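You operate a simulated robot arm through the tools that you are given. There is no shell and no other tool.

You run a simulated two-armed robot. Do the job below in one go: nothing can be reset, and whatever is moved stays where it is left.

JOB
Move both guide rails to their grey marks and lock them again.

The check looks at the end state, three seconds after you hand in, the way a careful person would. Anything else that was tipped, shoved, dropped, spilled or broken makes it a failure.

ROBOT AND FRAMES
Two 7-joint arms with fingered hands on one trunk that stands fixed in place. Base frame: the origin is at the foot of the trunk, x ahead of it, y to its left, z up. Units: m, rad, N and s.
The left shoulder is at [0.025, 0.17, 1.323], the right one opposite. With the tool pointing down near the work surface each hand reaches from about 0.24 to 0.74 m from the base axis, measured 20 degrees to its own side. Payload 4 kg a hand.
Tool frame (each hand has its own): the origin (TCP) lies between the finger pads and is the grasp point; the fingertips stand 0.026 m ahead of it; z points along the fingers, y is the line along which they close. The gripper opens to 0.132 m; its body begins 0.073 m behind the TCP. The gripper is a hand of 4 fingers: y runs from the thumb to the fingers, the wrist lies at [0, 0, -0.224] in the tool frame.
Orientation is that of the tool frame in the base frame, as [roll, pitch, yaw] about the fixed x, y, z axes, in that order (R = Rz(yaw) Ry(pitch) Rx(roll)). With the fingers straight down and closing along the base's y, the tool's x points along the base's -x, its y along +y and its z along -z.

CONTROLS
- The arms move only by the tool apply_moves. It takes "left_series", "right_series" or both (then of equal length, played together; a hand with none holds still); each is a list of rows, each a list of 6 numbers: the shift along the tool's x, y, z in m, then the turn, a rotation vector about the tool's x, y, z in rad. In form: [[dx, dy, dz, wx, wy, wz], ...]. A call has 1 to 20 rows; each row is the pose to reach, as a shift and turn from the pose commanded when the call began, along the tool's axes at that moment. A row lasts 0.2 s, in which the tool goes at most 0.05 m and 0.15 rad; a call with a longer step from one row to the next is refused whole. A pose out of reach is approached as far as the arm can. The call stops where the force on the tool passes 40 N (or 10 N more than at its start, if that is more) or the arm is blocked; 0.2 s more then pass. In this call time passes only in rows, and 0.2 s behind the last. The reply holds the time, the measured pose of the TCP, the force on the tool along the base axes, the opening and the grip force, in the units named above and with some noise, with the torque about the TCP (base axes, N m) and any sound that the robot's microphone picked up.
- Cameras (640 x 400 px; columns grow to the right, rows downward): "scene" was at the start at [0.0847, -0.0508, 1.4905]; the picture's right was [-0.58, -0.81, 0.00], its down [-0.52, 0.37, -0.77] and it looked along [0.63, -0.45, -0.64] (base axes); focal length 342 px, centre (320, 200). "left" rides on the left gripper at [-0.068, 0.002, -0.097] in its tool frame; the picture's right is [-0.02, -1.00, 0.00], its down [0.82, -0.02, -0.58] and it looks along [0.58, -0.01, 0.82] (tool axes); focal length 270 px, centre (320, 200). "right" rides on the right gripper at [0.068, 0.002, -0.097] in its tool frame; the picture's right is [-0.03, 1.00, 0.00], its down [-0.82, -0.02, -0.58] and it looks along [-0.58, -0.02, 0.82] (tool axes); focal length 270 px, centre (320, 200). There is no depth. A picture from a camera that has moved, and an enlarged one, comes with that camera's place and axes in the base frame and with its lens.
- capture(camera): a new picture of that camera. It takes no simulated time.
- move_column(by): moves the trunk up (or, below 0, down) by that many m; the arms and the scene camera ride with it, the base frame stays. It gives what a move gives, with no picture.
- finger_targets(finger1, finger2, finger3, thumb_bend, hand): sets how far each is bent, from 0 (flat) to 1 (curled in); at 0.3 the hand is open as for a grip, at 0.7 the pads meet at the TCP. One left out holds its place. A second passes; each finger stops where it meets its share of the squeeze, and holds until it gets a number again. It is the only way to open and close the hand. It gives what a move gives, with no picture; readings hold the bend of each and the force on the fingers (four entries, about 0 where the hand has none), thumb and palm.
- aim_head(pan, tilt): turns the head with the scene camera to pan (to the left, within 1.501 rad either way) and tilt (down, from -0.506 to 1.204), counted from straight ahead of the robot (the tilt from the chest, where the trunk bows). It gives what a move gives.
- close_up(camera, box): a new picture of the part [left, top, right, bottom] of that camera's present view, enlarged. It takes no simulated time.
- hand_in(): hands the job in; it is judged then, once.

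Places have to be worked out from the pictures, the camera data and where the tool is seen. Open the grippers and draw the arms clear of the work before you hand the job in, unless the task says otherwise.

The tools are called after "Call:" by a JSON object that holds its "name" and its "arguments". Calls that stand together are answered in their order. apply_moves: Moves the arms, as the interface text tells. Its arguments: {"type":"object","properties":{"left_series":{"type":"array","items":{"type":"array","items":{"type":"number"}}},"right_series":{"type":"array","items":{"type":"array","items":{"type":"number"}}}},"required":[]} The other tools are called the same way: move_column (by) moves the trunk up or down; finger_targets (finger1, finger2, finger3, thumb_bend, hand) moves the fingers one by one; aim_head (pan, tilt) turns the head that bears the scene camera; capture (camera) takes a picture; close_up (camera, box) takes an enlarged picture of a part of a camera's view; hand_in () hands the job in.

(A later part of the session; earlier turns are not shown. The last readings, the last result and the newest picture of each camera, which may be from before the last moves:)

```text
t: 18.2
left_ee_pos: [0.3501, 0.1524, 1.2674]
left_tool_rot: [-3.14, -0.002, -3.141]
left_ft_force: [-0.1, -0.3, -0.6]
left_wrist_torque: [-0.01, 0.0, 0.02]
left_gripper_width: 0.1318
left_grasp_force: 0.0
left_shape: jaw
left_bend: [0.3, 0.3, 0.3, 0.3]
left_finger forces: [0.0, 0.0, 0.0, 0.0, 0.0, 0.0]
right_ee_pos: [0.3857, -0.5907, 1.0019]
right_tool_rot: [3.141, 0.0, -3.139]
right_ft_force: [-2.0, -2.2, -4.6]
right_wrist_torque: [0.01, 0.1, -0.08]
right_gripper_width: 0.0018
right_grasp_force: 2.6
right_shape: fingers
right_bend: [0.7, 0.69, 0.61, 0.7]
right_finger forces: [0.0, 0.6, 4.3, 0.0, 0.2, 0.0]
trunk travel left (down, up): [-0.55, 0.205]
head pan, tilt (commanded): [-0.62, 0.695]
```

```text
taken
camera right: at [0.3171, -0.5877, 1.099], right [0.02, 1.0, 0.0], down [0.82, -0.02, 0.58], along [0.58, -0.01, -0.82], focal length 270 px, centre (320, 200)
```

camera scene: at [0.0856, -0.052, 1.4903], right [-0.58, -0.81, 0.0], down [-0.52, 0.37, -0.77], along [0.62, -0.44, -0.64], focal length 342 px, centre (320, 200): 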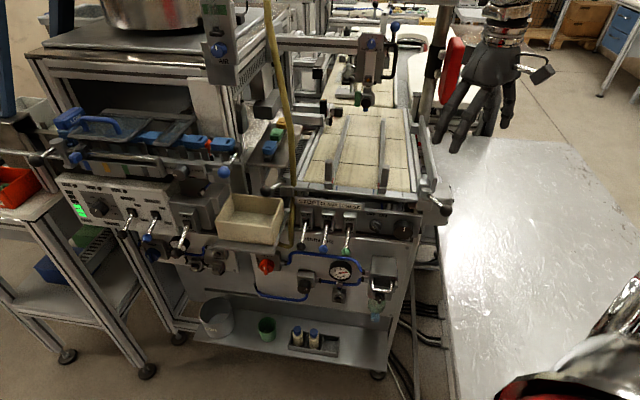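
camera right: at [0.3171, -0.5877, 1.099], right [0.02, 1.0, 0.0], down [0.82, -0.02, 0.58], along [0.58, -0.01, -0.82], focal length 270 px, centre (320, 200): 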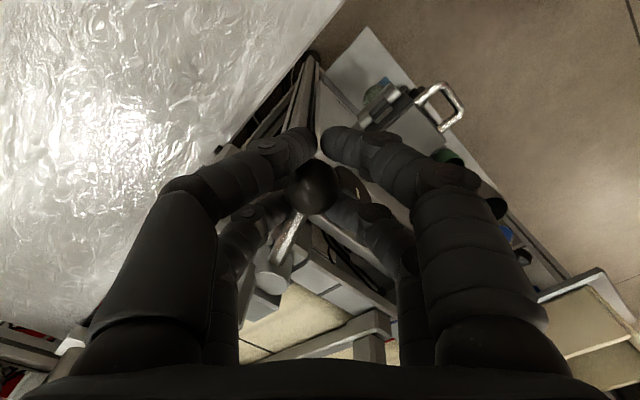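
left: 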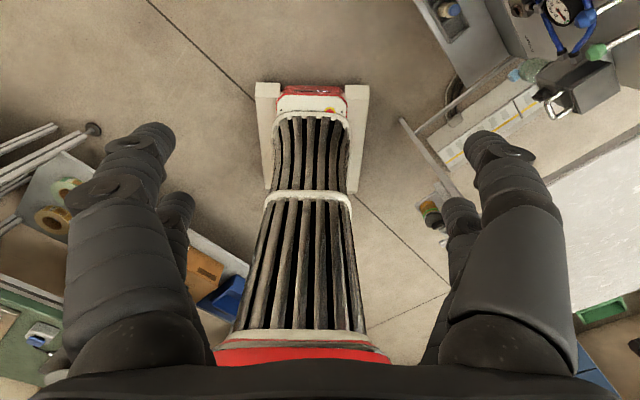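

Finger2 and finger3 now pinch the ball with the near pair closed beyond it. I swing the lever inward 25° about its pivot (0.452,-0.619), turning the hand with it.

Call:
{"name": "apply_moves", "arguments": {"right_series": [[-0.0028, 0.0057, 0, 0, 0, 0.0873], [-0.006, 0.0111, 0, 0, 0, 0.1745], [-0.0098, 0.0162, 0, 0, 0, 0.2618], [-0.0139, 0.0209, 0, 0, 0, 0.3491], [-0.0185, 0.0253, 0, 0, 0, 0.4363]]}}

Call:
{"name": "capture", "arguments": {"camera": "right"}}

Call:
{"name": "close_up", "arguments": {"camera": "scene", "box": [360, 100, 480, 240]}}

```text
t: 19.4
left_ee_pos: [0.3521, 0.1544, 1.2661]
left_tool_rot: [3.14, -0.002, -3.14]
left_ft_force: [0.1, -0.3, -0.2]
left_wrist_torque: [0.01, -0.01, 0.02]
left_gripper_width: 0.132
left_grasp_force: 0.0
left_shape: jaw
left_bend: [0.3, 0.3, 0.3, 0.3]
left_finger forces: [0.1, 0.0, 0.0, 0.0, 0.0, 0.1]
right_ee_pos: [0.4052, -0.5638, 1.003]
right_tool_rot: [3.141, -0.002, 2.704]
right_ft_force: [0.9, -0.8, -2.5]
right_wrist_torque: [0.0, 0.05, -0.06]
right_gripper_width: 0.0014
right_grasp_force: 1.9
right_shape: fingers
right_bend: [0.7, 0.69, 0.62, 0.7]
right_finger forces: [0.0, 1.3, 2.9, 0.1, 0.0, 0.0]
trunk travel left (down, up): [-0.55, 0.205]
head pan, tilt (commanded): [-0.62, 0.695]
```

```text
taken
camera right: at [0.3435, -0.5331, 1.099], right [0.45, 0.9, 0.0], down [0.73, -0.36, 0.58], along [0.52, -0.26, -0.82], focal length 270 px, centre (320, 200)
```

right: 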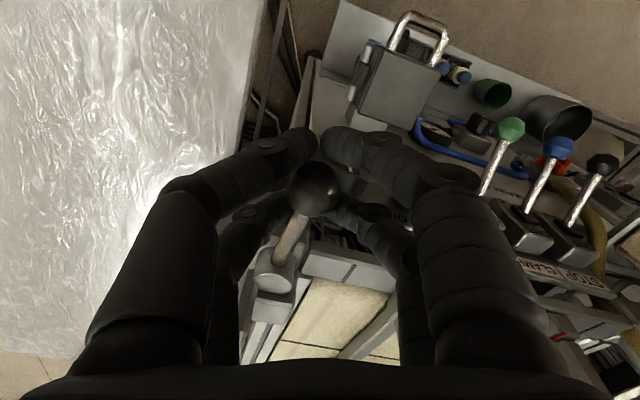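

```text
2.86 times, centred on (420, 170) of scene
camera zoom: at [0.0855, -0.0509, 1.4904], right [-0.58, -0.81, 0.0], down [-0.52, 0.37, -0.77], along [0.62, -0.45, -0.64], focal length 978 px, centre (34, 286)
```

zoom: 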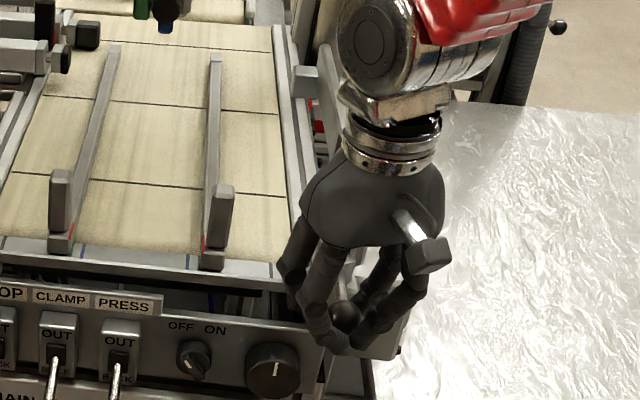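

The lever follows freely with low force and now points straight to the front. I continue another 25° inward with the same pivot-relative arc.

Call:
{"name": "apply_moves", "arguments": {"right_series": [[-0.0028, 0.0057, 0, 0, 0, 0.0873], [-0.006, 0.0111, 0, 0, 0, 0.1745], [-0.0098, 0.0162, 0, 0, 0, 0.2618], [-0.0139, 0.0209, 0, 0, 0, 0.3491], [-0.0185, 0.0253, 0, 0, 0, 0.4363]]}}

Call:
{"name": "capture", "arguments": {"camera": "right"}}

Call:
{"name": "close_up", "arguments": {"camera": "scene", "box": [340, 100, 460, 240]}}

```text
t: 20.6
left_ee_pos: [0.3499, 0.1539, 1.2667]
left_tool_rot: [-3.141, -0.002, 3.142]
left_ft_force: [-1.0, -1.0, -0.5]
left_wrist_torque: [0.02, 0.02, 0.0]
left_gripper_width: 0.1318
left_grasp_force: 0.0
left_shape: jaw
left_bend: [0.3, 0.3, 0.3, 0.3]
left_finger forces: [0.1, 0.1, 0.1, 0.0, 0.1, 0.0]
right_ee_pos: [0.4318, -0.5485, 1.0023]
right_tool_rot: [-3.141, -0.002, 2.268]
right_ft_force: [1.2, -1.3, -2.8]
right_wrist_torque: [0.06, 0.01, -0.03]
right_gripper_width: 0.0016
right_grasp_force: 1.9
right_shape: fingers
right_bend: [0.7, 0.68, 0.63, 0.7]
right_finger forces: [0.1, 2.5, 2.2, 0.0, 0.1, 0.0]
trunk travel left (down, up): [-0.55, 0.205]
head pan, tilt (commanded): [-0.62, 0.695]
```

```text
taken
camera right: at [0.3895, -0.4948, 1.0988], right [0.78, 0.62, 0.0], down [0.51, -0.64, 0.58], along [0.36, -0.45, -0.82], focal length 270 px, centre (320, 200)
```

right: 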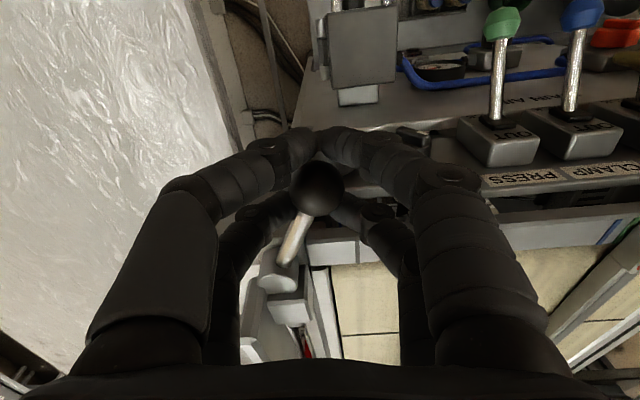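

```text
2.86 times, centred on (400, 170) of scene
camera zoom: at [0.0856, -0.0509, 1.4904], right [-0.58, -0.81, 0.0], down [-0.52, 0.37, -0.77], along [0.62, -0.45, -0.64], focal length 978 px, centre (91, 286)
```

zoom: 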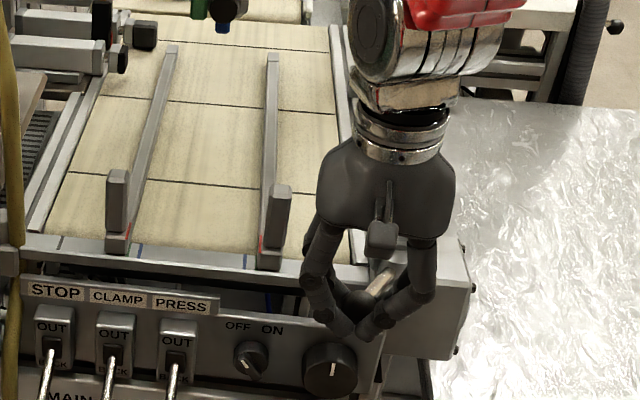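

Still moving freely, now about 25° inward of front. I continue another 20° and watch for an end stop.

Call:
{"name": "apply_moves", "arguments": {"right_series": [[-0.0028, 0.0057, 0, 0, 0, 0.0873], [-0.006, 0.0111, 0, 0, 0, 0.1745], [-0.0098, 0.0162, 0, 0, 0, 0.2618], [-0.0139, 0.0209, 0, 0, 0, 0.3491]]}}

Call:
{"name": "capture", "arguments": {"camera": "right"}}

Call:
{"name": "close_up", "arguments": {"camera": "scene", "box": [340, 100, 460, 240]}}

```text
t: 21.6
left_ee_pos: [0.3485, 0.1547, 1.2665]
left_tool_rot: [3.141, -0.002, -3.14]
left_ft_force: [0.1, -0.2, 0.0]
left_wrist_torque: [0.02, 0.03, 0.0]
left_gripper_width: 0.132
left_grasp_force: 0.0
left_shape: jaw
left_bend: [0.3, 0.3, 0.3, 0.3]
left_finger forces: [0.0, 0.1, 0.0, 0.0, 0.0, 0.1]
right_ee_pos: [0.4544, -0.5456, 1.0031]
right_tool_rot: [-3.137, -0.002, 1.919]
right_ft_force: [-15.2, 3.2, 0.2]
right_wrist_torque: [0.06, 0.24, -0.21]
right_gripper_width: 0.0063
right_grasp_force: 6.8
right_shape: fingers
right_bend: [0.7, 0.7, 0.59, 0.68]
right_finger forces: [0.0, 0.1, 6.6, 0.0, 6.7, 0.1]
trunk travel left (down, up): [-0.55, 0.205]
head pan, tilt (commanded): [-0.62, 0.695]
```

```text
taken
camera right: at [0.4318, -0.4802, 1.0993], right [0.95, 0.32, 0.0], down [0.26, -0.78, 0.58], along [0.18, -0.55, -0.82], focal length 270 px, centre (320, 200)
```

right: 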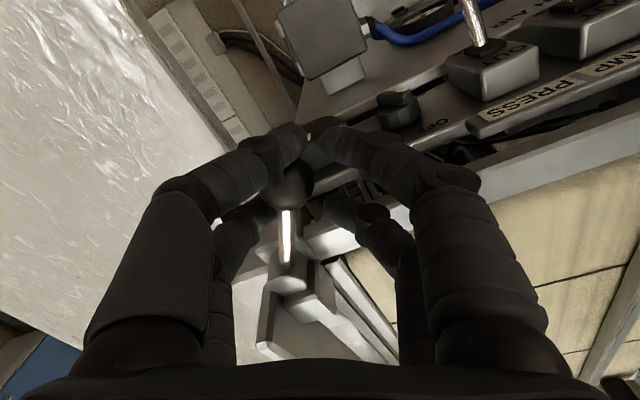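

```text
2.86 times, centred on (400, 170) of scene
camera zoom: at [0.0827, -0.0502, 1.4906], right [-0.58, -0.81, 0.0], down [-0.52, 0.37, -0.77], along [0.63, -0.45, -0.64], focal length 978 px, centre (91, 286)
```

zoom: 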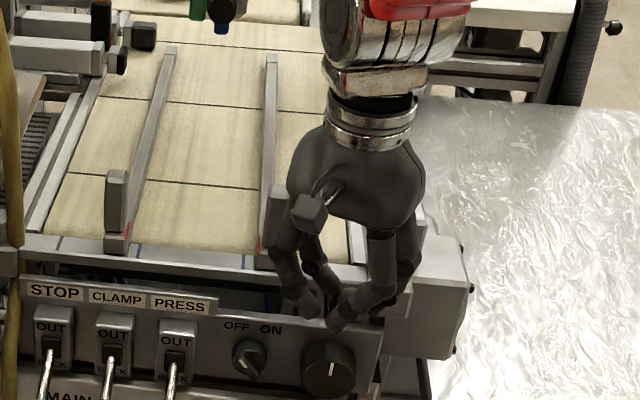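

A force of about 15 N shows the end stop: the lever swung ~60° in total, now 30° inward – unlocked. I back off 10°, open the fingers, and rise clear.

Call:
{"name": "apply_moves", "arguments": {"right_series": [[0.0018, -0.0058, 0, 0, 0, -0.0873], [0.004, -0.0119, 0, 0, 0, -0.1745]]}}

Call:
{"name": "finger_targets", "arguments": {"hand": "right", "finger1": 0.5, "finger2": 0.5, "finger3": 0.5, "thumb_bend": 0.5}}

Call:
{"name": "capture", "arguments": {"camera": "right"}}

```text
t: 22.2
left_ee_pos: [0.3498, 0.1547, 1.268]
left_tool_rot: [-3.141, 0.001, -3.138]
left_ft_force: [-0.1, 0.0, 0.2]
left_wrist_torque: [-0.01, 0.02, 0.01]
left_gripper_width: 0.132
left_grasp_force: 0.0
left_shape: jaw
left_bend: [0.3, 0.3, 0.3, 0.3]
left_finger forces: [0.0, 0.0, 0.0, 0.0, 0.0, 0.0]
right_ee_pos: [0.4436, -0.5465, 1.0035]
right_tool_rot: [3.14, 0.002, 2.095]
right_ft_force: [-3.9, 4.2, -3.9]
right_wrist_torque: [0.15, 0.08, -0.19]
right_gripper_width: 0.0002
right_grasp_force: 4.9
right_shape: fingers
right_bend: [0.7, 0.7, 0.6, 0.71]
right_finger forces: [0.0, 0.0, 5.0, 0.0, 3.5, 0.0]
trunk travel left (down, up): [-0.55, 0.205]
head pan, tilt (commanded): [-0.62, 0.695]
```

```text
t: 23.2
left_ee_pos: [0.3495, 0.1544, 1.266]
left_tool_rot: [3.141, -0.001, -3.139]
left_ft_force: [1.5, 0.2, 0.0]
left_wrist_torque: [-0.03, 0.0, -0.02]
left_gripper_width: 0.1319
left_grasp_force: 0.1
left_shape: jaw
left_bend: [0.3, 0.3, 0.3, 0.3]
left_finger forces: [0.1, 0.1, 0.1, 0.1, 0.0, 0.1]
right_ee_pos: [0.4448, -0.5459, 1.0038]
right_tool_rot: [3.14, 0.001, 2.095]
right_ft_force: [0.2, -0.5, -0.5]
right_wrist_torque: [-0.01, -0.01, -0.03]
right_gripper_width: 0.0654
right_grasp_force: 0.0
right_shape: fingers
right_bend: [0.5, 0.5, 0.5, 0.5]
right_finger forces: [0.0, 0.0, 0.0, 0.0, 0.0, 0.0]
trunk travel left (down, up): [-0.55, 0.205]
head pan, tilt (commanded): [-0.62, 0.695]
```

```text
taken
camera right: at [0.4108, -0.4858, 1.0993], right [0.88, 0.48, 0.0], down [0.39, -0.72, 0.58], along [0.28, -0.51, -0.82], focal length 270 px, centre (320, 200)
```

right: 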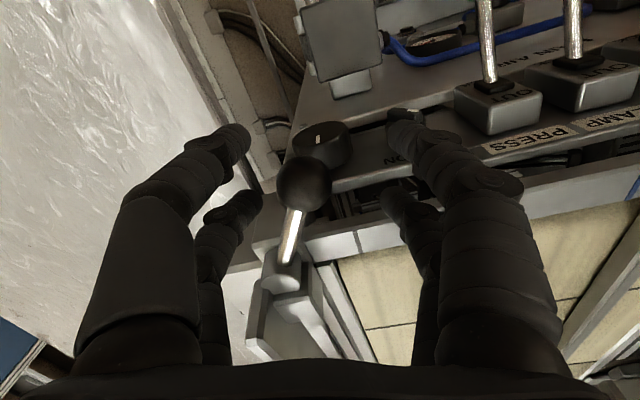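

The lever is free and stays at about 103° (≈64° of swing). I rise straight up, then move over the right rail's post with the closing axis along the bar.

Call:
{"name": "apply_moves", "arguments": {"right_series": [[0, 0, -0.04, 0, 0, 0], [0, 0, -0.08, 0, 0, 0], [0, 0, -0.12, 0, 0, 0], [-0.02, 0.024, -0.14, 0, 0, -0.086], [-0.04, 0.048, -0.14, 0, 0, -0.172], [-0.058, 0.0713, -0.14, 0, 0, -0.257]]}}

Call:
{"name": "capture", "arguments": {"camera": "right"}}

Call:
{"name": "close_up", "arguments": {"camera": "scene", "box": [255, 85, 465, 235]}}

```text
t: 24.6
left_ee_pos: [0.3514, 0.1536, 1.2662]
left_tool_rot: [3.14, -0.002, -3.14]
left_ft_force: [0.0, 0.9, -0.7]
left_wrist_torque: [-0.01, 0.01, 0.0]
left_gripper_width: 0.132
left_grasp_force: 0.0
left_shape: jaw
left_bend: [0.3, 0.3, 0.3, 0.3]
left_finger forces: [0.0, 0.0, 0.0, 0.0, 0.0, 0.0]
right_ee_pos: [0.5364, -0.5612, 1.1418]
right_tool_rot: [-3.138, -0.001, 2.354]
right_ft_force: [-1.0, -0.2, -0.1]
right_wrist_torque: [0.02, -0.02, -0.01]
right_gripper_width: 0.0653
right_grasp_force: 0.0
right_shape: fingers
right_bend: [0.5, 0.5, 0.5, 0.5]
right_finger forces: [0.1, 0.0, 0.1, 0.0, 0.0, 0.0]
trunk travel left (down, up): [-0.55, 0.205]
head pan, tilt (commanded): [-0.62, 0.695]
```

```text
taken
camera right: at [0.4889, -0.5114, 1.2381], right [0.73, 0.69, 0.0], down [0.56, -0.59, 0.58], along [0.4, -0.42, -0.82], focal length 270 px, centre (320, 200)
```

right: 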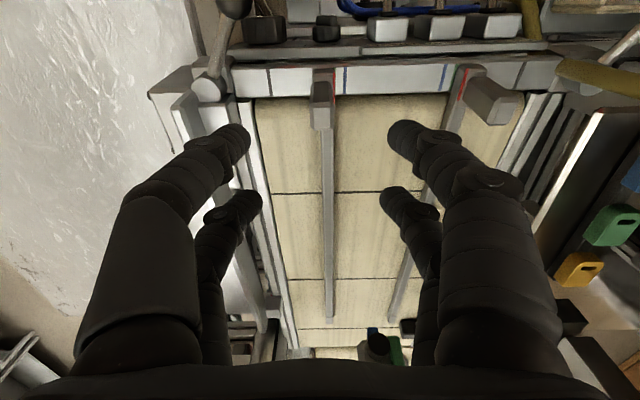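

```text
2.67 times, centred on (360, 160) of scene
camera zoom: at [0.0861, -0.0508, 1.4903], right [-0.58, -0.81, 0.0], down [-0.52, 0.37, -0.77], along [0.62, -0.45, -0.64], focal length 913 px, centre (213, 307)
```

zoom: 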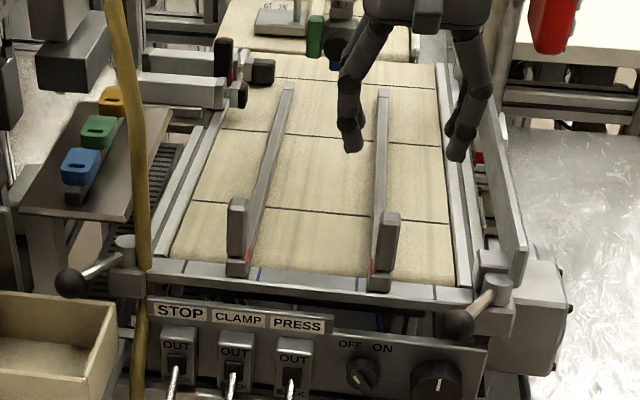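

A clean view from directly above the right rail. I enlarge both views around the right post and marks to refine positions.

Call:
{"name": "close_up", "arguments": {"camera": "right", "box": [220, 40, 380, 140]}}

Call:
{"name": "close_up", "arguments": {"camera": "right", "box": [400, 40, 560, 140]}}

Call:
{"name": "close_up", "arguments": {"camera": "scene", "box": [360, 150, 450, 206]}}

```text
4.00 times, centred on (300, 90) of right
camera zoom: at [0.4889, -0.5114, 1.2381], right [0.73, 0.69, 0.0], down [0.56, -0.59, 0.58], along [0.4, -0.42, -0.82], focal length 1081 px, centre (400, 640)
```

zoom: 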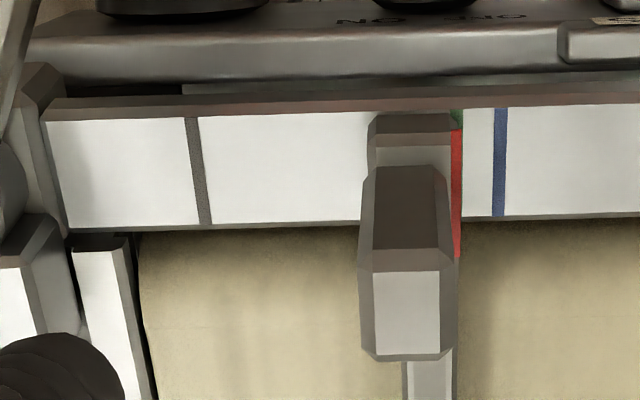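

```text
4.00 times, centred on (480, 90) of right
camera zoom: at [0.4889, -0.5114, 1.2381], right [0.73, 0.69, 0.0], down [0.56, -0.59, 0.58], along [0.4, -0.42, -0.82], focal length 1081 px, centre (-320, 640)
```

zoom: 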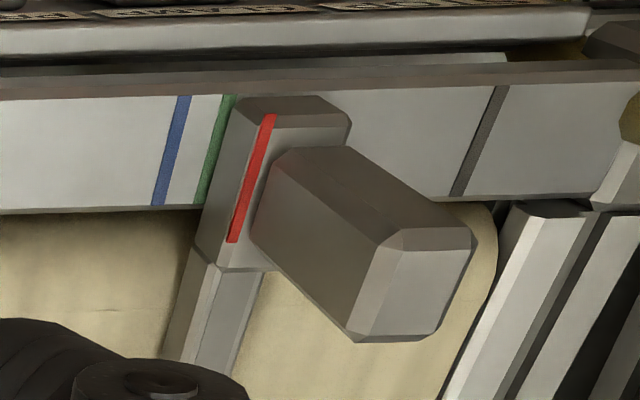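

```text
7.11 times, centred on (405, 178) of scene
camera zoom: at [0.0861, -0.0508, 1.4903], right [-0.58, -0.81, 0.0], down [-0.52, 0.37, -0.77], along [0.62, -0.45, -0.64], focal length 2434 px, centre (-284, 356)
```

zoom: 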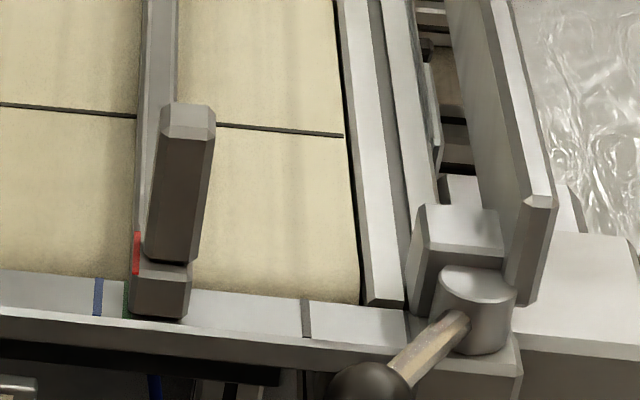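

The pointer e-coordinate matches green within 1 mm, and grey is 59.3 mm further outward. The post top (≈18 mm wide) is at about (0.535,-0.559,1.037). I place the far finger pair (finger2/finger3) over the post: shift 23 mm back toward the front, then lower to z≈1.06 to check.

Call:
{"name": "apply_moves", "arguments": {"right_series": [[0.023, 0.001, 0.0, 0, 0, 0], [0.023, 0.001, 0.04, 0, 0, 0], [0.023, 0.001, 0.08, 0, 0, 0]]}}

Call:
{"name": "capture", "arguments": {"camera": "right"}}

Call:
{"name": "close_up", "arguments": {"camera": "scene", "box": [340, 110, 450, 220]}}

```text
t: 25.4
left_ee_pos: [0.3503, 0.1545, 1.2656]
left_tool_rot: [-3.141, -0.001, -3.14]
left_ft_force: [-0.1, -1.0, 0.2]
left_wrist_torque: [-0.02, 0.02, -0.02]
left_gripper_width: 0.1317
left_grasp_force: 0.0
left_shape: jaw
left_bend: [0.3, 0.3, 0.3, 0.3]
left_finger forces: [0.0, 0.0, 0.1, 0.0, 0.1, 0.1]
right_ee_pos: [0.5189, -0.5442, 1.0616]
right_tool_rot: [-3.141, 0.0, 2.355]
right_ft_force: [0.2, -0.3, 0.2]
right_wrist_torque: [0.01, 0.01, 0.02]
right_gripper_width: 0.0654
right_grasp_force: 0.0
right_shape: fingers
right_bend: [0.5, 0.5, 0.5, 0.5]
right_finger forces: [0.1, 0.0, 0.0, 0.0, 0.1, 0.0]
trunk travel left (down, up): [-0.55, 0.205]
head pan, tilt (commanded): [-0.62, 0.695]
```

```text
taken
camera right: at [0.4722, -0.4947, 1.1582], right [0.73, 0.69, 0.0], down [0.56, -0.59, 0.58], along [0.4, -0.42, -0.82], focal length 270 px, centre (320, 200)
```

right: 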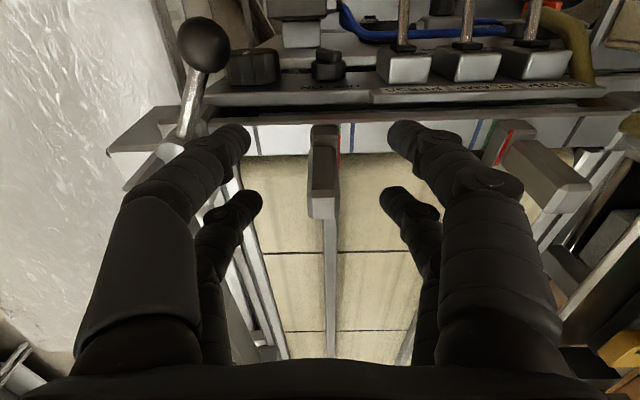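

```text
3.64 times, centred on (395, 165) of scene
camera zoom: at [0.085, -0.0504, 1.4904], right [-0.58, -0.81, 0.0], down [-0.52, 0.37, -0.77], along [0.63, -0.45, -0.64], focal length 1245 px, centre (47, 327)
```

zoom: 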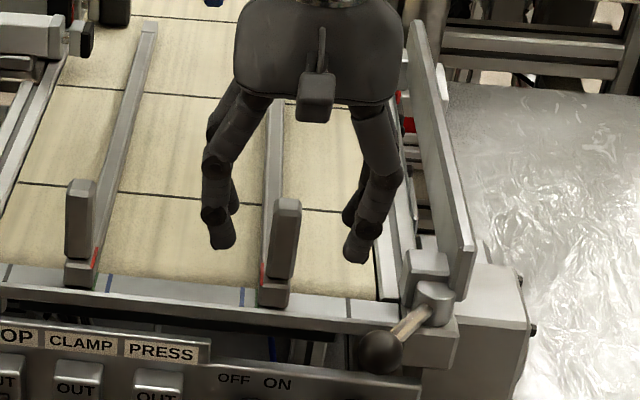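

The post is centred between the pairs and level with the far pair. I lower to z≈1.03 (tips above the lever and bar) and look again.

Call:
{"name": "apply_moves", "arguments": {"right_series": [[0.0, 0.0, 0.012, 0, 0, 0], [0.0, 0.0, 0.024, 0, 0, 0], [0, 0, 0.033, 0, 0, 0]]}}

Call:
{"name": "capture", "arguments": {"camera": "right"}}

```text
t: 26.2
left_ee_pos: [0.3504, 0.1528, 1.2668]
left_tool_rot: [-3.141, -0.003, -3.14]
left_ft_force: [0.1, 0.6, 0.4]
left_wrist_torque: [0.02, -0.01, 0.02]
left_gripper_width: 0.1319
left_grasp_force: 0.0
left_shape: jaw
left_bend: [0.3, 0.3, 0.3, 0.3]
left_finger forces: [0.1, 0.0, 0.0, 0.1, 0.0, 0.0]
right_ee_pos: [0.5192, -0.5437, 1.0296]
right_tool_rot: [-3.141, -0.002, 2.354]
right_ft_force: [0.2, 0.2, 0.4]
right_wrist_torque: [-0.02, 0.0, 0.0]
right_gripper_width: 0.0653
right_grasp_force: 0.1
right_shape: fingers
right_bend: [0.5, 0.5, 0.5, 0.5]
right_finger forces: [0.0, 0.1, 0.0, 0.0, 0.0, 0.1]
trunk travel left (down, up): [-0.55, 0.205]
head pan, tilt (commanded): [-0.62, 0.695]
```

```text
taken
camera right: at [0.4725, -0.4941, 1.1255], right [0.73, 0.69, 0.0], down [0.56, -0.59, 0.58], along [0.4, -0.42, -0.82], focal length 270 px, centre (320, 200)
```

right: 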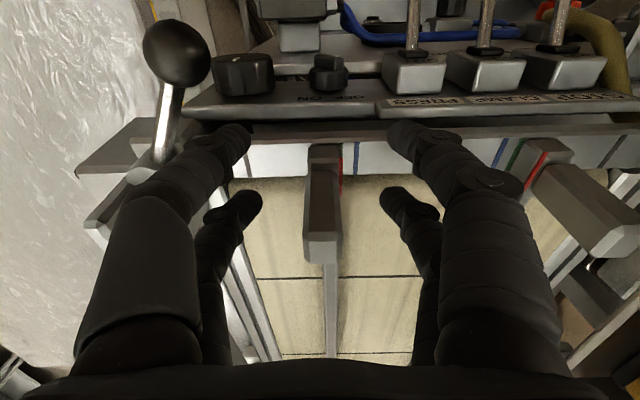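

The far pair straddles the post at tip height. I close only finger2 and finger3 on the post.

Call:
{"name": "finger_targets", "arguments": {"hand": "right", "finger2": 0.67, "finger3": 0.67}}

Call:
{"name": "capture", "arguments": {"camera": "right"}}

```text
t: 27.2
left_ee_pos: [0.3498, 0.1542, 1.2665]
left_tool_rot: [3.141, -0.002, 3.141]
left_ft_force: [-0.1, -0.1, -0.5]
left_wrist_torque: [0.03, 0.0, 0.0]
left_gripper_width: 0.132
left_grasp_force: 0.1
left_shape: jaw
left_bend: [0.3, 0.3, 0.3, 0.3]
left_finger forces: [0.1, 0.0, 0.0, 0.1, 0.0, 0.0]
right_ee_pos: [0.5195, -0.543, 1.0301]
right_tool_rot: [3.14, 0.0, 2.352]
right_ft_force: [0.0, 0.4, -0.1]
right_wrist_torque: [0.03, -0.01, 0.03]
right_gripper_width: 0.0653
right_grasp_force: 1.7
right_shape: fingers
right_bend: [0.5, 0.65, 0.65, 0.5]
right_finger forces: [0.0, 1.7, 1.0, 0.0, 0.0, 0.0]
trunk travel left (down, up): [-0.55, 0.205]
head pan, tilt (commanded): [-0.62, 0.695]
```

```text
taken
camera right: at [0.4722, -0.4939, 1.1258], right [0.73, 0.69, 0.0], down [0.56, -0.59, 0.58], along [0.4, -0.42, -0.82], focal length 270 px, centre (320, 200)
```

right: 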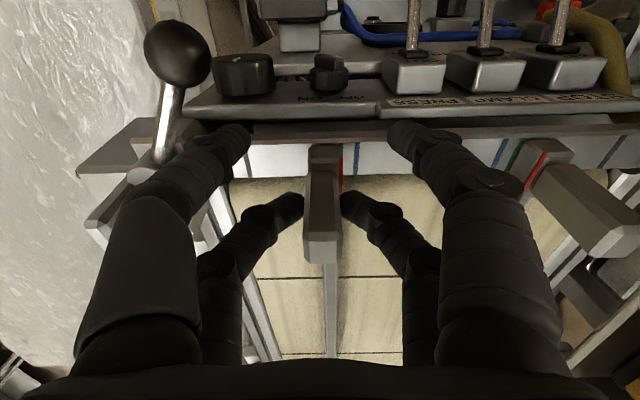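

Finger2 and finger3 hold the post symmetrically. I squeeze a bit more for stiffness and bring thumb and finger1 in so they pass clear of the lever when I move outward.

Call:
{"name": "finger_targets", "arguments": {"hand": "right", "finger1": 0.65, "finger2": 0.71, "finger3": 0.71, "thumb_bend": 0.67}}

Call:
{"name": "capture", "arguments": {"camera": "right"}}

```text
t: 28.2
left_ee_pos: [0.3501, 0.154, 1.266]
left_tool_rot: [-3.141, -0.001, -3.139]
left_ft_force: [0.9, 1.2, 0.8]
left_wrist_torque: [0.01, -0.01, -0.01]
left_gripper_width: 0.132
left_grasp_force: 0.0
left_shape: jaw
left_bend: [0.3, 0.3, 0.3, 0.3]
left_finger forces: [0.0, 0.0, 0.0, 0.0, 0.0, 0.0]
right_ee_pos: [0.5186, -0.5431, 1.0293]
right_tool_rot: [-3.141, -0.001, 2.352]
right_ft_force: [0.3, 0.3, -2.4]
right_wrist_torque: [0.06, 0.03, -0.01]
right_gripper_width: 0.0137
right_grasp_force: 4.4
right_shape: fingers
right_bend: [0.65, 0.66, 0.67, 0.67]
right_finger forces: [0.0, 4.7, 4.2, 0.1, 0.0, 0.0]
trunk travel left (down, up): [-0.55, 0.205]
head pan, tilt (commanded): [-0.62, 0.695]
```

```text
taken
camera right: at [0.4723, -0.494, 1.1256], right [0.73, 0.69, 0.0], down [0.56, -0.59, 0.58], along [0.4, -0.42, -0.82], focal length 270 px, centre (320, 200)
```

right: 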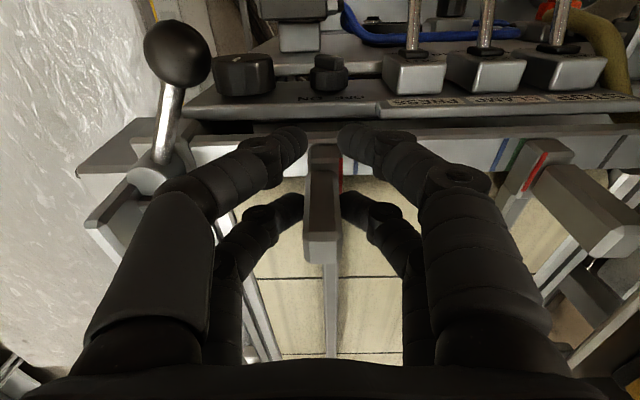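

Gripped with about 4.5 N per side. I slide the rail outward 20 mm (tool -y) slowly to see how it moves.

Call:
{"name": "apply_moves", "arguments": {"right_series": [[0, -0.004, 0, 0, 0, 0], [0, -0.008, 0, 0, 0, 0], [0, -0.012, 0, 0, 0, 0], [0, -0.016, 0, 0, 0, 0], [0, -0.02, 0, 0, 0, 0]]}}

Call:
{"name": "capture", "arguments": {"camera": "right"}}

Call:
{"name": "close_up", "arguments": {"camera": "scene", "box": [330, 100, 450, 220]}}

```text
t: 29.4
left_ee_pos: [0.3511, 0.1544, 1.2659]
left_tool_rot: [-3.141, -0.002, -3.139]
left_ft_force: [-0.3, -1.2, 0.2]
left_wrist_torque: [-0.03, -0.04, -0.02]
left_gripper_width: 0.132
left_grasp_force: 0.0
left_shape: jaw
left_bend: [0.3, 0.3, 0.3, 0.3]
left_finger forces: [0.1, 0.0, 0.0, 0.0, 0.0, 0.0]
right_ee_pos: [0.5049, -0.5571, 1.0294]
right_tool_rot: [-3.14, 0.001, 2.354]
right_ft_force: [1.4, 0.5, -0.7]
right_wrist_torque: [0.04, -0.05, 0.04]
right_gripper_width: 0.0136
right_grasp_force: 4.0
right_shape: fingers
right_bend: [0.65, 0.66, 0.69, 0.67]
right_finger forces: [0.0, 5.2, 3.5, 0.1, 0.0, 0.1]
trunk travel left (down, up): [-0.55, 0.205]
head pan, tilt (commanded): [-0.62, 0.695]
```

```text
taken
camera right: at [0.458, -0.5081, 1.1259], right [0.73, 0.69, 0.0], down [0.56, -0.59, 0.58], along [0.4, -0.42, -0.82], focal length 270 px, centre (320, 200)
```

right: 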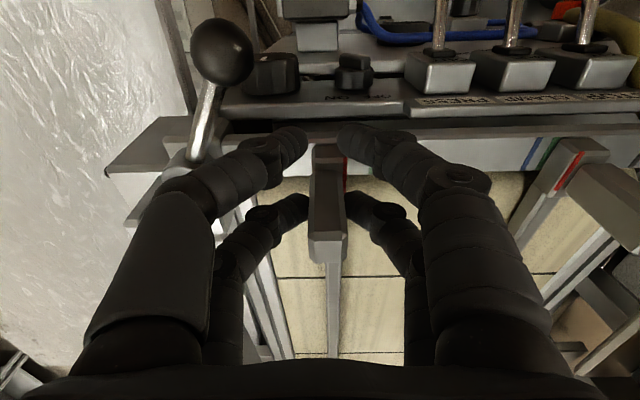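

```text
3.33 times, centred on (390, 160) of scene
camera zoom: at [0.0851, -0.0507, 1.4904], right [-0.58, -0.81, 0.0], down [-0.52, 0.37, -0.77], along [0.63, -0.45, -0.64], focal length 1141 px, centre (87, 333)
```

zoom: 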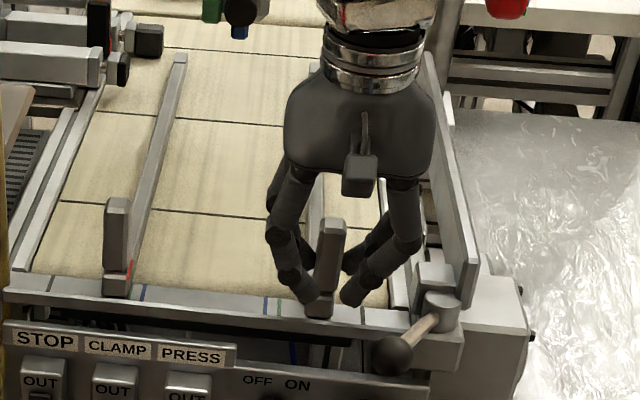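

The rail slides easily (<2 N) and follows. I move 25 mm further and check the lever clearance.

Call:
{"name": "apply_moves", "arguments": {"right_series": [[0, -0.005, 0, 0, 0, 0], [0, -0.01, 0, 0, 0, 0], [0, -0.015, 0, 0, 0, 0], [0, -0.02, 0, 0, 0, 0], [0, -0.025, 0, 0, 0, 0]]}}

Call:
{"name": "capture", "arguments": {"camera": "right"}}

Call:
{"name": "close_up", "arguments": {"camera": "scene", "box": [340, 130, 450, 230]}}

```text
t: 30.6
left_ee_pos: [0.3505, 0.1539, 1.2671]
left_tool_rot: [-3.14, -0.003, -3.14]
left_ft_force: [0.3, 1.1, -0.2]
left_wrist_torque: [-0.01, 0.0, -0.01]
left_gripper_width: 0.1319
left_grasp_force: 0.0
left_shape: jaw
left_bend: [0.3, 0.3, 0.3, 0.3]
left_finger forces: [0.1, 0.1, 0.0, 0.1, 0.0, 0.0]
right_ee_pos: [0.4879, -0.575, 1.0296]
right_tool_rot: [3.141, 0.0, 2.353]
right_ft_force: [2.5, 0.7, -1.0]
right_wrist_torque: [0.03, 0.01, 0.02]
right_gripper_width: 0.0139
right_grasp_force: 4.1
right_shape: fingers
right_bend: [0.65, 0.66, 0.69, 0.67]
right_finger forces: [0.1, 5.4, 3.2, 0.0, 0.0, 0.1]
trunk travel left (down, up): [-0.55, 0.205]
head pan, tilt (commanded): [-0.62, 0.695]
```

```text
taken
camera right: at [0.4407, -0.5251, 1.126], right [0.73, 0.69, 0.0], down [0.56, -0.59, 0.58], along [0.4, -0.42, -0.82], focal length 270 px, centre (320, 200)
```

right: 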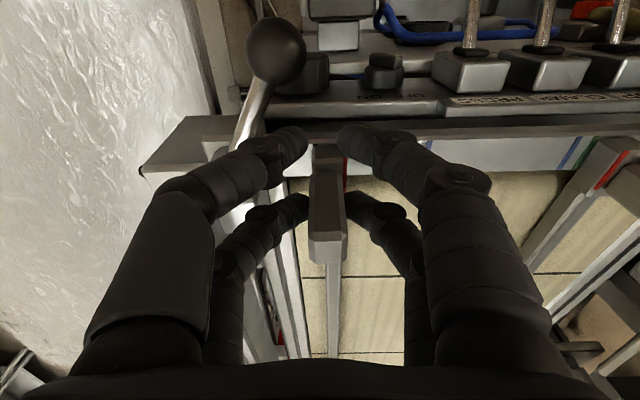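

```text
4.00 times, centred on (395, 180) of scene
camera zoom: at [0.0854, -0.0509, 1.4904], right [-0.58, -0.81, 0.0], down [-0.52, 0.37, -0.77], along [0.62, -0.45, -0.64], focal length 1369 px, centre (20, 280)
```

zoom: 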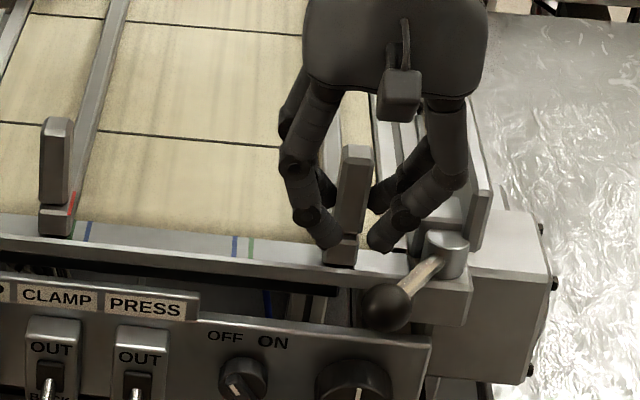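

The post moved about 43 mm with no side load. I enlarge the region to see the red pointer and the grey mark.

Call:
{"name": "close_up", "arguments": {"camera": "right", "box": [270, 110, 400, 210]}}

Call:
{"name": "close_up", "arguments": {"camera": "scene", "box": [390, 170, 450, 220]}}

```text
4.00 times, centred on (335, 160) of right
camera zoom: at [0.4407, -0.5251, 1.126], right [0.73, 0.69, 0.0], down [0.56, -0.59, 0.58], along [0.4, -0.42, -0.82], focal length 1081 px, centre (260, 360)
```

zoom: 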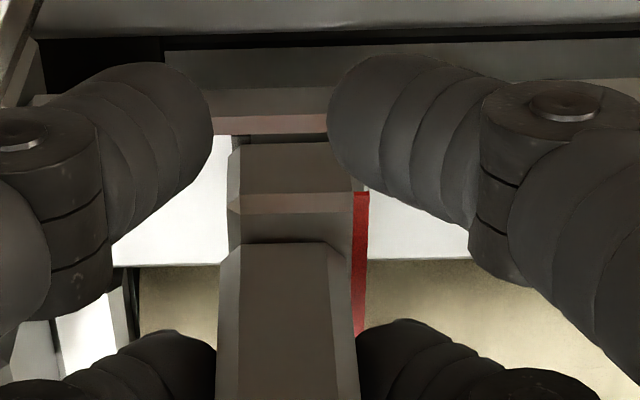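

```text
8.00 times, centred on (420, 195) of scene
camera zoom: at [0.0854, -0.0509, 1.4904], right [-0.58, -0.81, 0.0], down [-0.52, 0.37, -0.77], along [0.62, -0.45, -0.64], focal length 2738 px, centre (-480, 240)
```

zoom: 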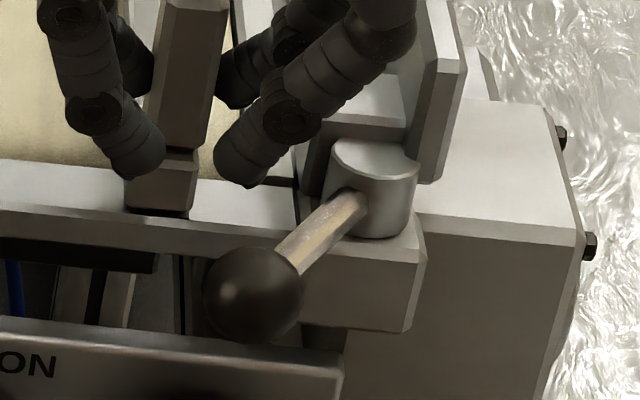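

By calculation the red pointer is now at e≈-0.0443 with the grey mark at -0.0609, so 16.6 mm remain. The mark is hidden under the carriage for now. I go 9 mm further and recheck force and clearance near the pivot.

Call:
{"name": "apply_moves", "arguments": {"right_series": [[0, -0.003, 0, 0, 0, 0], [0, -0.006, 0, 0, 0, 0], [0, -0.009, 0, 0, 0, 0]]}}

Call:
{"name": "close_up", "arguments": {"camera": "right", "box": [230, 100, 400, 230]}}

Call:
{"name": "close_up", "arguments": {"camera": "scene", "box": [370, 130, 460, 220]}}

```text
t: 31.4
left_ee_pos: [0.3501, 0.1545, 1.2661]
left_tool_rot: [-3.141, -0.001, -3.141]
left_ft_force: [-0.3, 0.0, -0.1]
left_wrist_torque: [-0.02, 0.02, 0.0]
left_gripper_width: 0.1321
left_grasp_force: 0.0
left_shape: jaw
left_bend: [0.3, 0.3, 0.3, 0.3]
left_finger forces: [0.1, 0.0, 0.0, 0.0, 0.0, 0.1]
right_ee_pos: [0.4808, -0.581, 1.0303]
right_tool_rot: [-3.14, 0.0, 2.354]
right_ft_force: [3.0, 0.5, -0.1]
right_wrist_torque: [0.0, -0.06, 0.03]
right_gripper_width: 0.0139
right_grasp_force: 4.2
right_shape: fingers
right_bend: [0.65, 0.66, 0.69, 0.67]
right_finger forces: [0.0, 5.4, 3.3, 0.0, 0.0, 0.1]
trunk travel left (down, up): [-0.55, 0.205]
head pan, tilt (commanded): [-0.62, 0.695]
```

```text
3.08 times, centred on (315, 165) of right
camera zoom: at [0.4341, -0.5316, 1.1259], right [0.73, 0.69, 0.0], down [0.56, -0.59, 0.58], along [0.4, -0.42, -0.82], focal length 832 px, centre (335, 308)
```

zoom: 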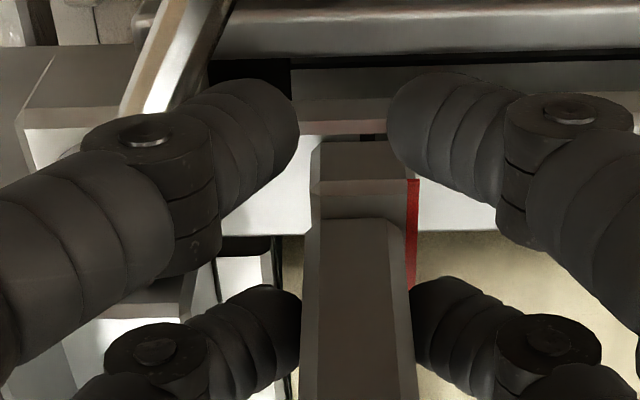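

```text
4.44 times, centred on (415, 175) of scene
camera zoom: at [0.0854, -0.0509, 1.4904], right [-0.58, -0.81, 0.0], down [-0.52, 0.37, -0.77], along [0.62, -0.45, -0.64], focal length 1521 px, centre (-102, 311)
```

zoom: 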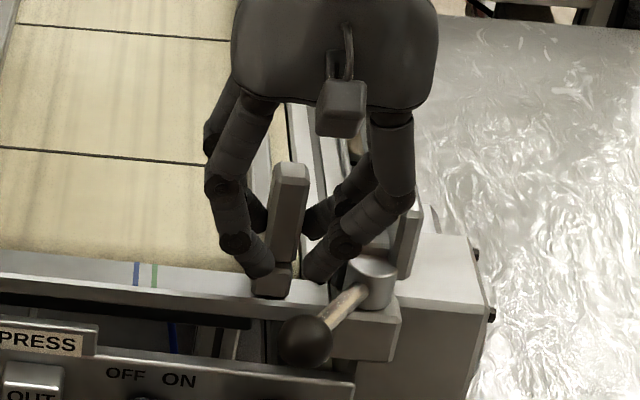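

The grey mark peeks out at the carriage's front edge; the pointer has about 7 mm to go and forces stay small. I move 4 mm, then will finish with fine steps.

Call:
{"name": "apply_moves", "arguments": {"right_series": [[0, -0.002, 0, 0, 0, 0], [0, -0.004, 0, 0, 0, 0]]}}

Call:
{"name": "close_up", "arguments": {"camera": "right", "box": [290, 120, 370, 200]}}

Call:
{"name": "close_up", "arguments": {"camera": "scene", "box": [390, 150, 450, 210]}}

```text
t: 32.0
left_ee_pos: [0.3501, 0.1544, 1.2664]
left_tool_rot: [3.141, -0.002, -3.14]
left_ft_force: [-0.4, -0.4, 0.2]
left_wrist_torque: [0.01, -0.02, -0.02]
left_gripper_width: 0.1318
left_grasp_force: 0.0
left_shape: jaw
left_bend: [0.3, 0.3, 0.3, 0.3]
left_finger forces: [0.1, 0.0, 0.0, 0.1, 0.0, 0.0]
right_ee_pos: [0.4781, -0.5842, 1.0297]
right_tool_rot: [-3.14, 0.002, 2.352]
right_ft_force: [3.8, 0.3, -1.1]
right_wrist_torque: [-0.02, -0.04, 0.06]
right_gripper_width: 0.014
right_grasp_force: 4.5
right_shape: fingers
right_bend: [0.65, 0.66, 0.69, 0.67]
right_finger forces: [0.0, 5.4, 3.4, 0.1, 0.1, 0.0]
trunk travel left (down, up): [-0.55, 0.205]
head pan, tilt (commanded): [-0.62, 0.695]
```

```text
5.00 times, centred on (330, 160) of right
camera zoom: at [0.4314, -0.5342, 1.126], right [0.73, 0.69, 0.0], down [0.56, -0.59, 0.58], along [0.4, -0.42, -0.82], focal length 1351 px, centre (270, 400)
```

zoom: 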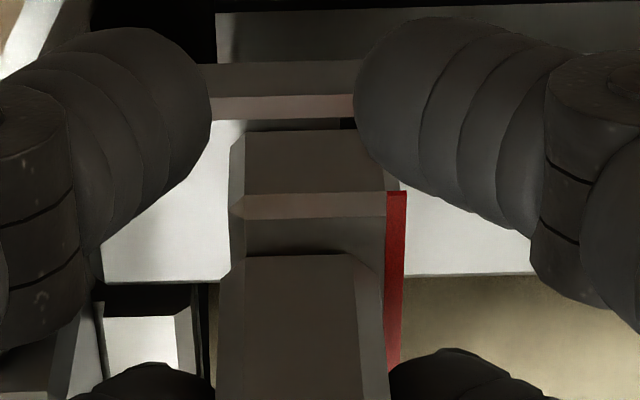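

```text
6.67 times, centred on (420, 180) of scene
camera zoom: at [0.0854, -0.0508, 1.4904], right [-0.58, -0.81, 0.0], down [-0.52, 0.37, -0.77], along [0.62, -0.45, -0.64], focal length 2282 px, centre (-347, 333)
```

zoom: 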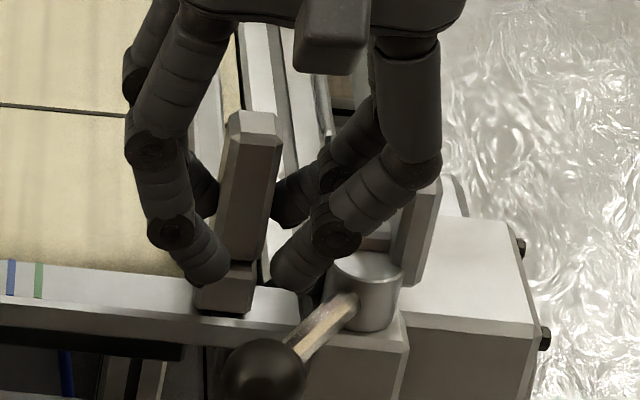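

Finger1 hides the mark; it carries no load, so I open it to see the pointer and mark together.

Call:
{"name": "finger_targets", "arguments": {"hand": "right", "finger1": 0.45}}

Call:
{"name": "close_up", "arguments": {"camera": "right", "box": [290, 120, 370, 200]}}

Call:
{"name": "close_up", "arguments": {"camera": "scene", "box": [390, 170, 430, 210]}}

```text
t: 33.0
left_ee_pos: [0.3511, 0.1537, 1.2663]
left_tool_rot: [-3.141, -0.002, -3.14]
left_ft_force: [0.1, -0.3, 0.3]
left_wrist_torque: [-0.01, 0.01, -0.01]
left_gripper_width: 0.1319
left_grasp_force: 0.2
left_shape: jaw
left_bend: [0.3, 0.3, 0.3, 0.3]
left_finger forces: [0.0, 0.1, 0.1, 0.0, 0.0, 0.0]
right_ee_pos: [0.4781, -0.5841, 1.0304]
right_tool_rot: [-3.141, -0.004, 2.352]
right_ft_force: [2.8, 1.1, -0.8]
right_wrist_torque: [0.02, -0.04, 0.04]
right_gripper_width: 0.0465
right_grasp_force: 4.6
right_shape: fingers
right_bend: [0.45, 0.66, 0.69, 0.67]
right_finger forces: [0.1, 5.3, 3.5, 0.0, 0.0, 0.0]
trunk travel left (down, up): [-0.55, 0.205]
head pan, tilt (commanded): [-0.62, 0.695]
```

```text
5.00 times, centred on (330, 160) of right
camera zoom: at [0.4314, -0.5342, 1.126], right [0.73, 0.69, 0.0], down [0.56, -0.59, 0.58], along [0.4, -0.42, -0.82], focal length 1351 px, centre (270, 400)
```

zoom: 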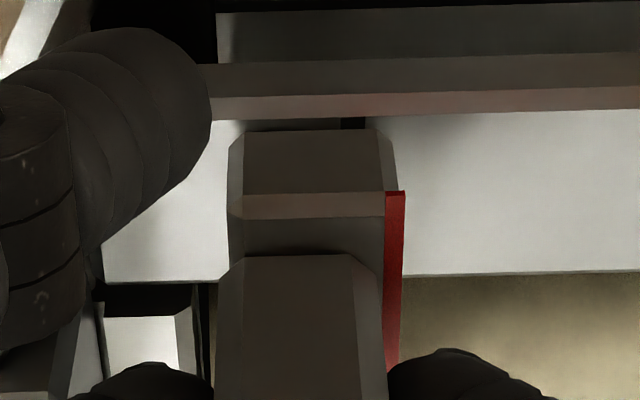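

```text
10.00 times, centred on (410, 190) of scene
camera zoom: at [0.0854, -0.0508, 1.4904], right [-0.58, -0.81, 0.0], down [-0.52, 0.37, -0.77], along [0.62, -0.45, -0.64], focal length 3423 px, centre (-580, 300)
```

zoom: 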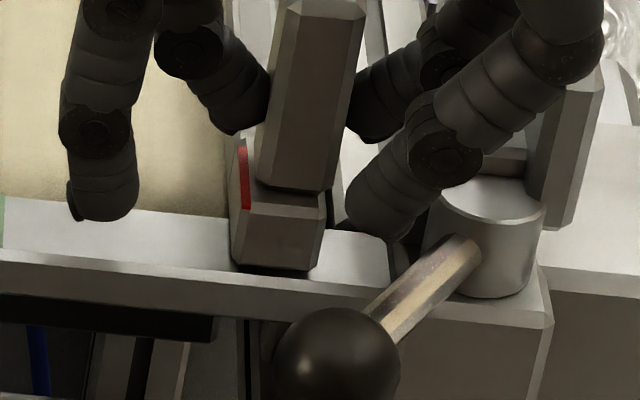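

Calculation puts the red pointer about 3 mm short of the grey mark. I move 3 mm more and look again.

Call:
{"name": "apply_moves", "arguments": {"right_series": [[0, -0.0015, 0, 0, 0, 0], [0, -0.003, 0, 0, 0, 0]]}}

Call:
{"name": "close_up", "arguments": {"camera": "right", "box": [290, 120, 370, 200]}}

Call:
{"name": "close_up", "arguments": {"camera": "scene", "box": [390, 170, 430, 210]}}

```text
t: 33.6
left_ee_pos: [0.3498, 0.1548, 1.2663]
left_tool_rot: [3.141, -0.001, -3.141]
left_ft_force: [0.8, 0.0, -0.7]
left_wrist_torque: [-0.04, 0.01, 0.0]
left_gripper_width: 0.1319
left_grasp_force: 0.0
left_shape: jaw
left_bend: [0.3, 0.3, 0.3, 0.3]
left_finger forces: [0.0, 0.0, 0.0, 0.1, 0.0, 0.0]
right_ee_pos: [0.4759, -0.5869, 1.031]
right_tool_rot: [3.141, -0.003, 2.353]
right_ft_force: [1.5, -1.8, 0.0]
right_wrist_torque: [0.01, -0.03, -0.02]
right_gripper_width: 0.0463
right_grasp_force: 5.0
right_shape: fingers
right_bend: [0.45, 0.66, 0.69, 0.67]
right_finger forces: [0.0, 4.6, 4.4, 0.1, 0.0, 0.0]
trunk travel left (down, up): [-0.55, 0.205]
head pan, tilt (commanded): [-0.62, 0.695]
```

```text
5.00 times, centred on (330, 160) of right
camera zoom: at [0.4288, -0.5368, 1.1259], right [0.73, 0.69, 0.0], down [0.56, -0.59, 0.58], along [0.4, -0.42, -0.82], focal length 1351 px, centre (270, 400)
```

zoom: 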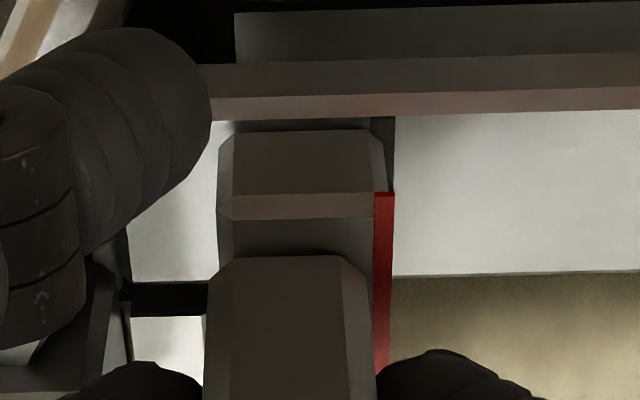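

```text
10.00 times, centred on (410, 190) of scene
camera zoom: at [0.085, -0.051, 1.4904], right [-0.58, -0.81, 0.0], down [-0.52, 0.37, -0.77], along [0.63, -0.45, -0.64], focal length 3423 px, centre (-580, 300)
```

zoom: 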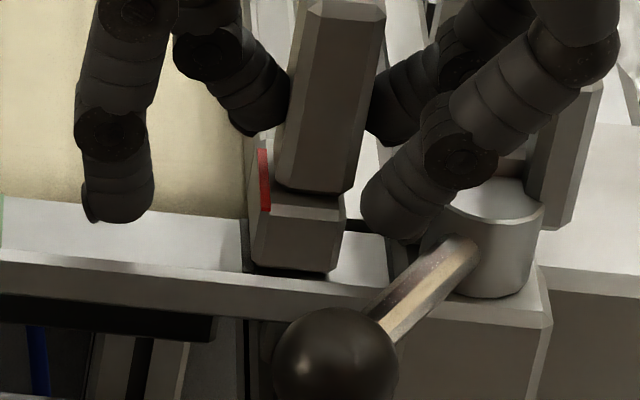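

The pointer now seems on the grey mark to within about 1 mm, and the grip is balanced. I release finger2/finger3 slightly, lift straight up, and check from above with the camera in line with the mark.

Call:
{"name": "finger_targets", "arguments": {"hand": "right", "finger2": 0.59, "finger3": 0.59}}

Call:
{"name": "apply_moves", "arguments": {"right_series": [[0, 0, -0.02, 0, 0, 0], [0, 0, -0.05, 0, 0, 0], [0, 0.005, -0.08, 0, 0, 0], [0, 0.01, -0.11, 0, 0, 0]]}}

Call:
{"name": "capture", "arguments": {"camera": "right"}}

Call:
{"name": "close_up", "arguments": {"camera": "scene", "box": [360, 150, 450, 206]}}

```text
t: 34.6
left_ee_pos: [0.3508, 0.1539, 1.2663]
left_tool_rot: [3.142, -0.003, -3.139]
left_ft_force: [-0.4, 0.6, -0.1]
left_wrist_torque: [-0.02, 0.04, 0.03]
left_gripper_width: 0.1316
left_grasp_force: 0.0
left_shape: jaw
left_bend: [0.3, 0.3, 0.3, 0.3]
left_finger forces: [0.0, 0.0, 0.0, 0.1, 0.0, 0.1]
right_ee_pos: [0.4764, -0.5858, 1.0294]
right_tool_rot: [-3.141, 0.0, 2.352]
right_ft_force: [-0.2, 0.1, -0.3]
right_wrist_torque: [-0.01, -0.01, 0.01]
right_gripper_width: 0.0464
right_grasp_force: 0.0
right_shape: fingers
right_bend: [0.45, 0.59, 0.59, 0.67]
right_finger forces: [0.0, 0.1, 0.1, 0.0, 0.0, 0.1]
trunk travel left (down, up): [-0.55, 0.205]
head pan, tilt (commanded): [-0.62, 0.695]
```

```text
t: 35.6
left_ee_pos: [0.3488, 0.1539, 1.2662]
left_tool_rot: [-3.141, 0.001, -3.139]
left_ft_force: [0.1, -0.8, 0.5]
left_wrist_torque: [0.0, -0.01, -0.01]
left_gripper_width: 0.1319
left_grasp_force: 0.1
left_shape: jaw
left_bend: [0.3, 0.3, 0.3, 0.3]
left_finger forces: [0.0, 0.0, 0.0, 0.0, 0.1, 0.1]
right_ee_pos: [0.4825, -0.5789, 1.1398]
right_tool_rot: [-3.141, 0.001, 2.353]
right_ft_force: [0.1, 0.2, 0.9]
right_wrist_torque: [-0.03, 0.02, -0.02]
right_gripper_width: 0.0465
right_grasp_force: 0.1
right_shape: fingers
right_bend: [0.45, 0.59, 0.59, 0.67]
right_finger forces: [0.0, 0.1, 0.1, 0.0, 0.0, 0.0]
trunk travel left (down, up): [-0.55, 0.205]
head pan, tilt (commanded): [-0.62, 0.695]
```

```text
taken
camera right: at [0.4353, -0.5296, 1.2366], right [0.73, 0.69, 0.0], down [0.56, -0.59, 0.58], along [0.4, -0.42, -0.82], focal length 270 px, centre (320, 200)
```

right: 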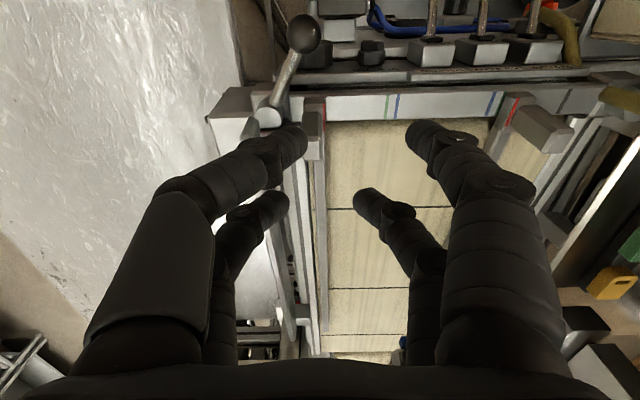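

```text
7.11 times, centred on (405, 178) of scene
camera zoom: at [0.084, -0.0505, 1.4905], right [-0.58, -0.81, 0.0], down [-0.52, 0.37, -0.77], along [0.63, -0.45, -0.64], focal length 2434 px, centre (-284, 356)
```

zoom: 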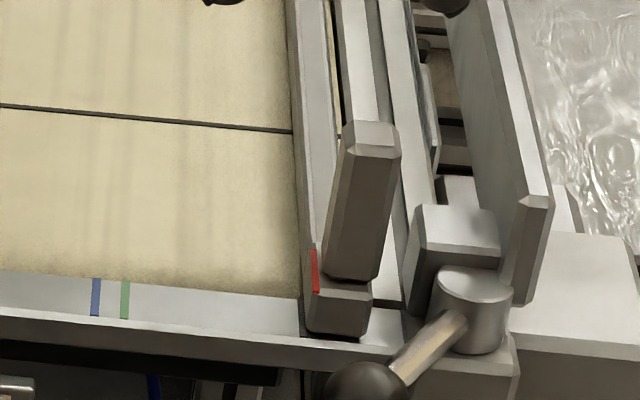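

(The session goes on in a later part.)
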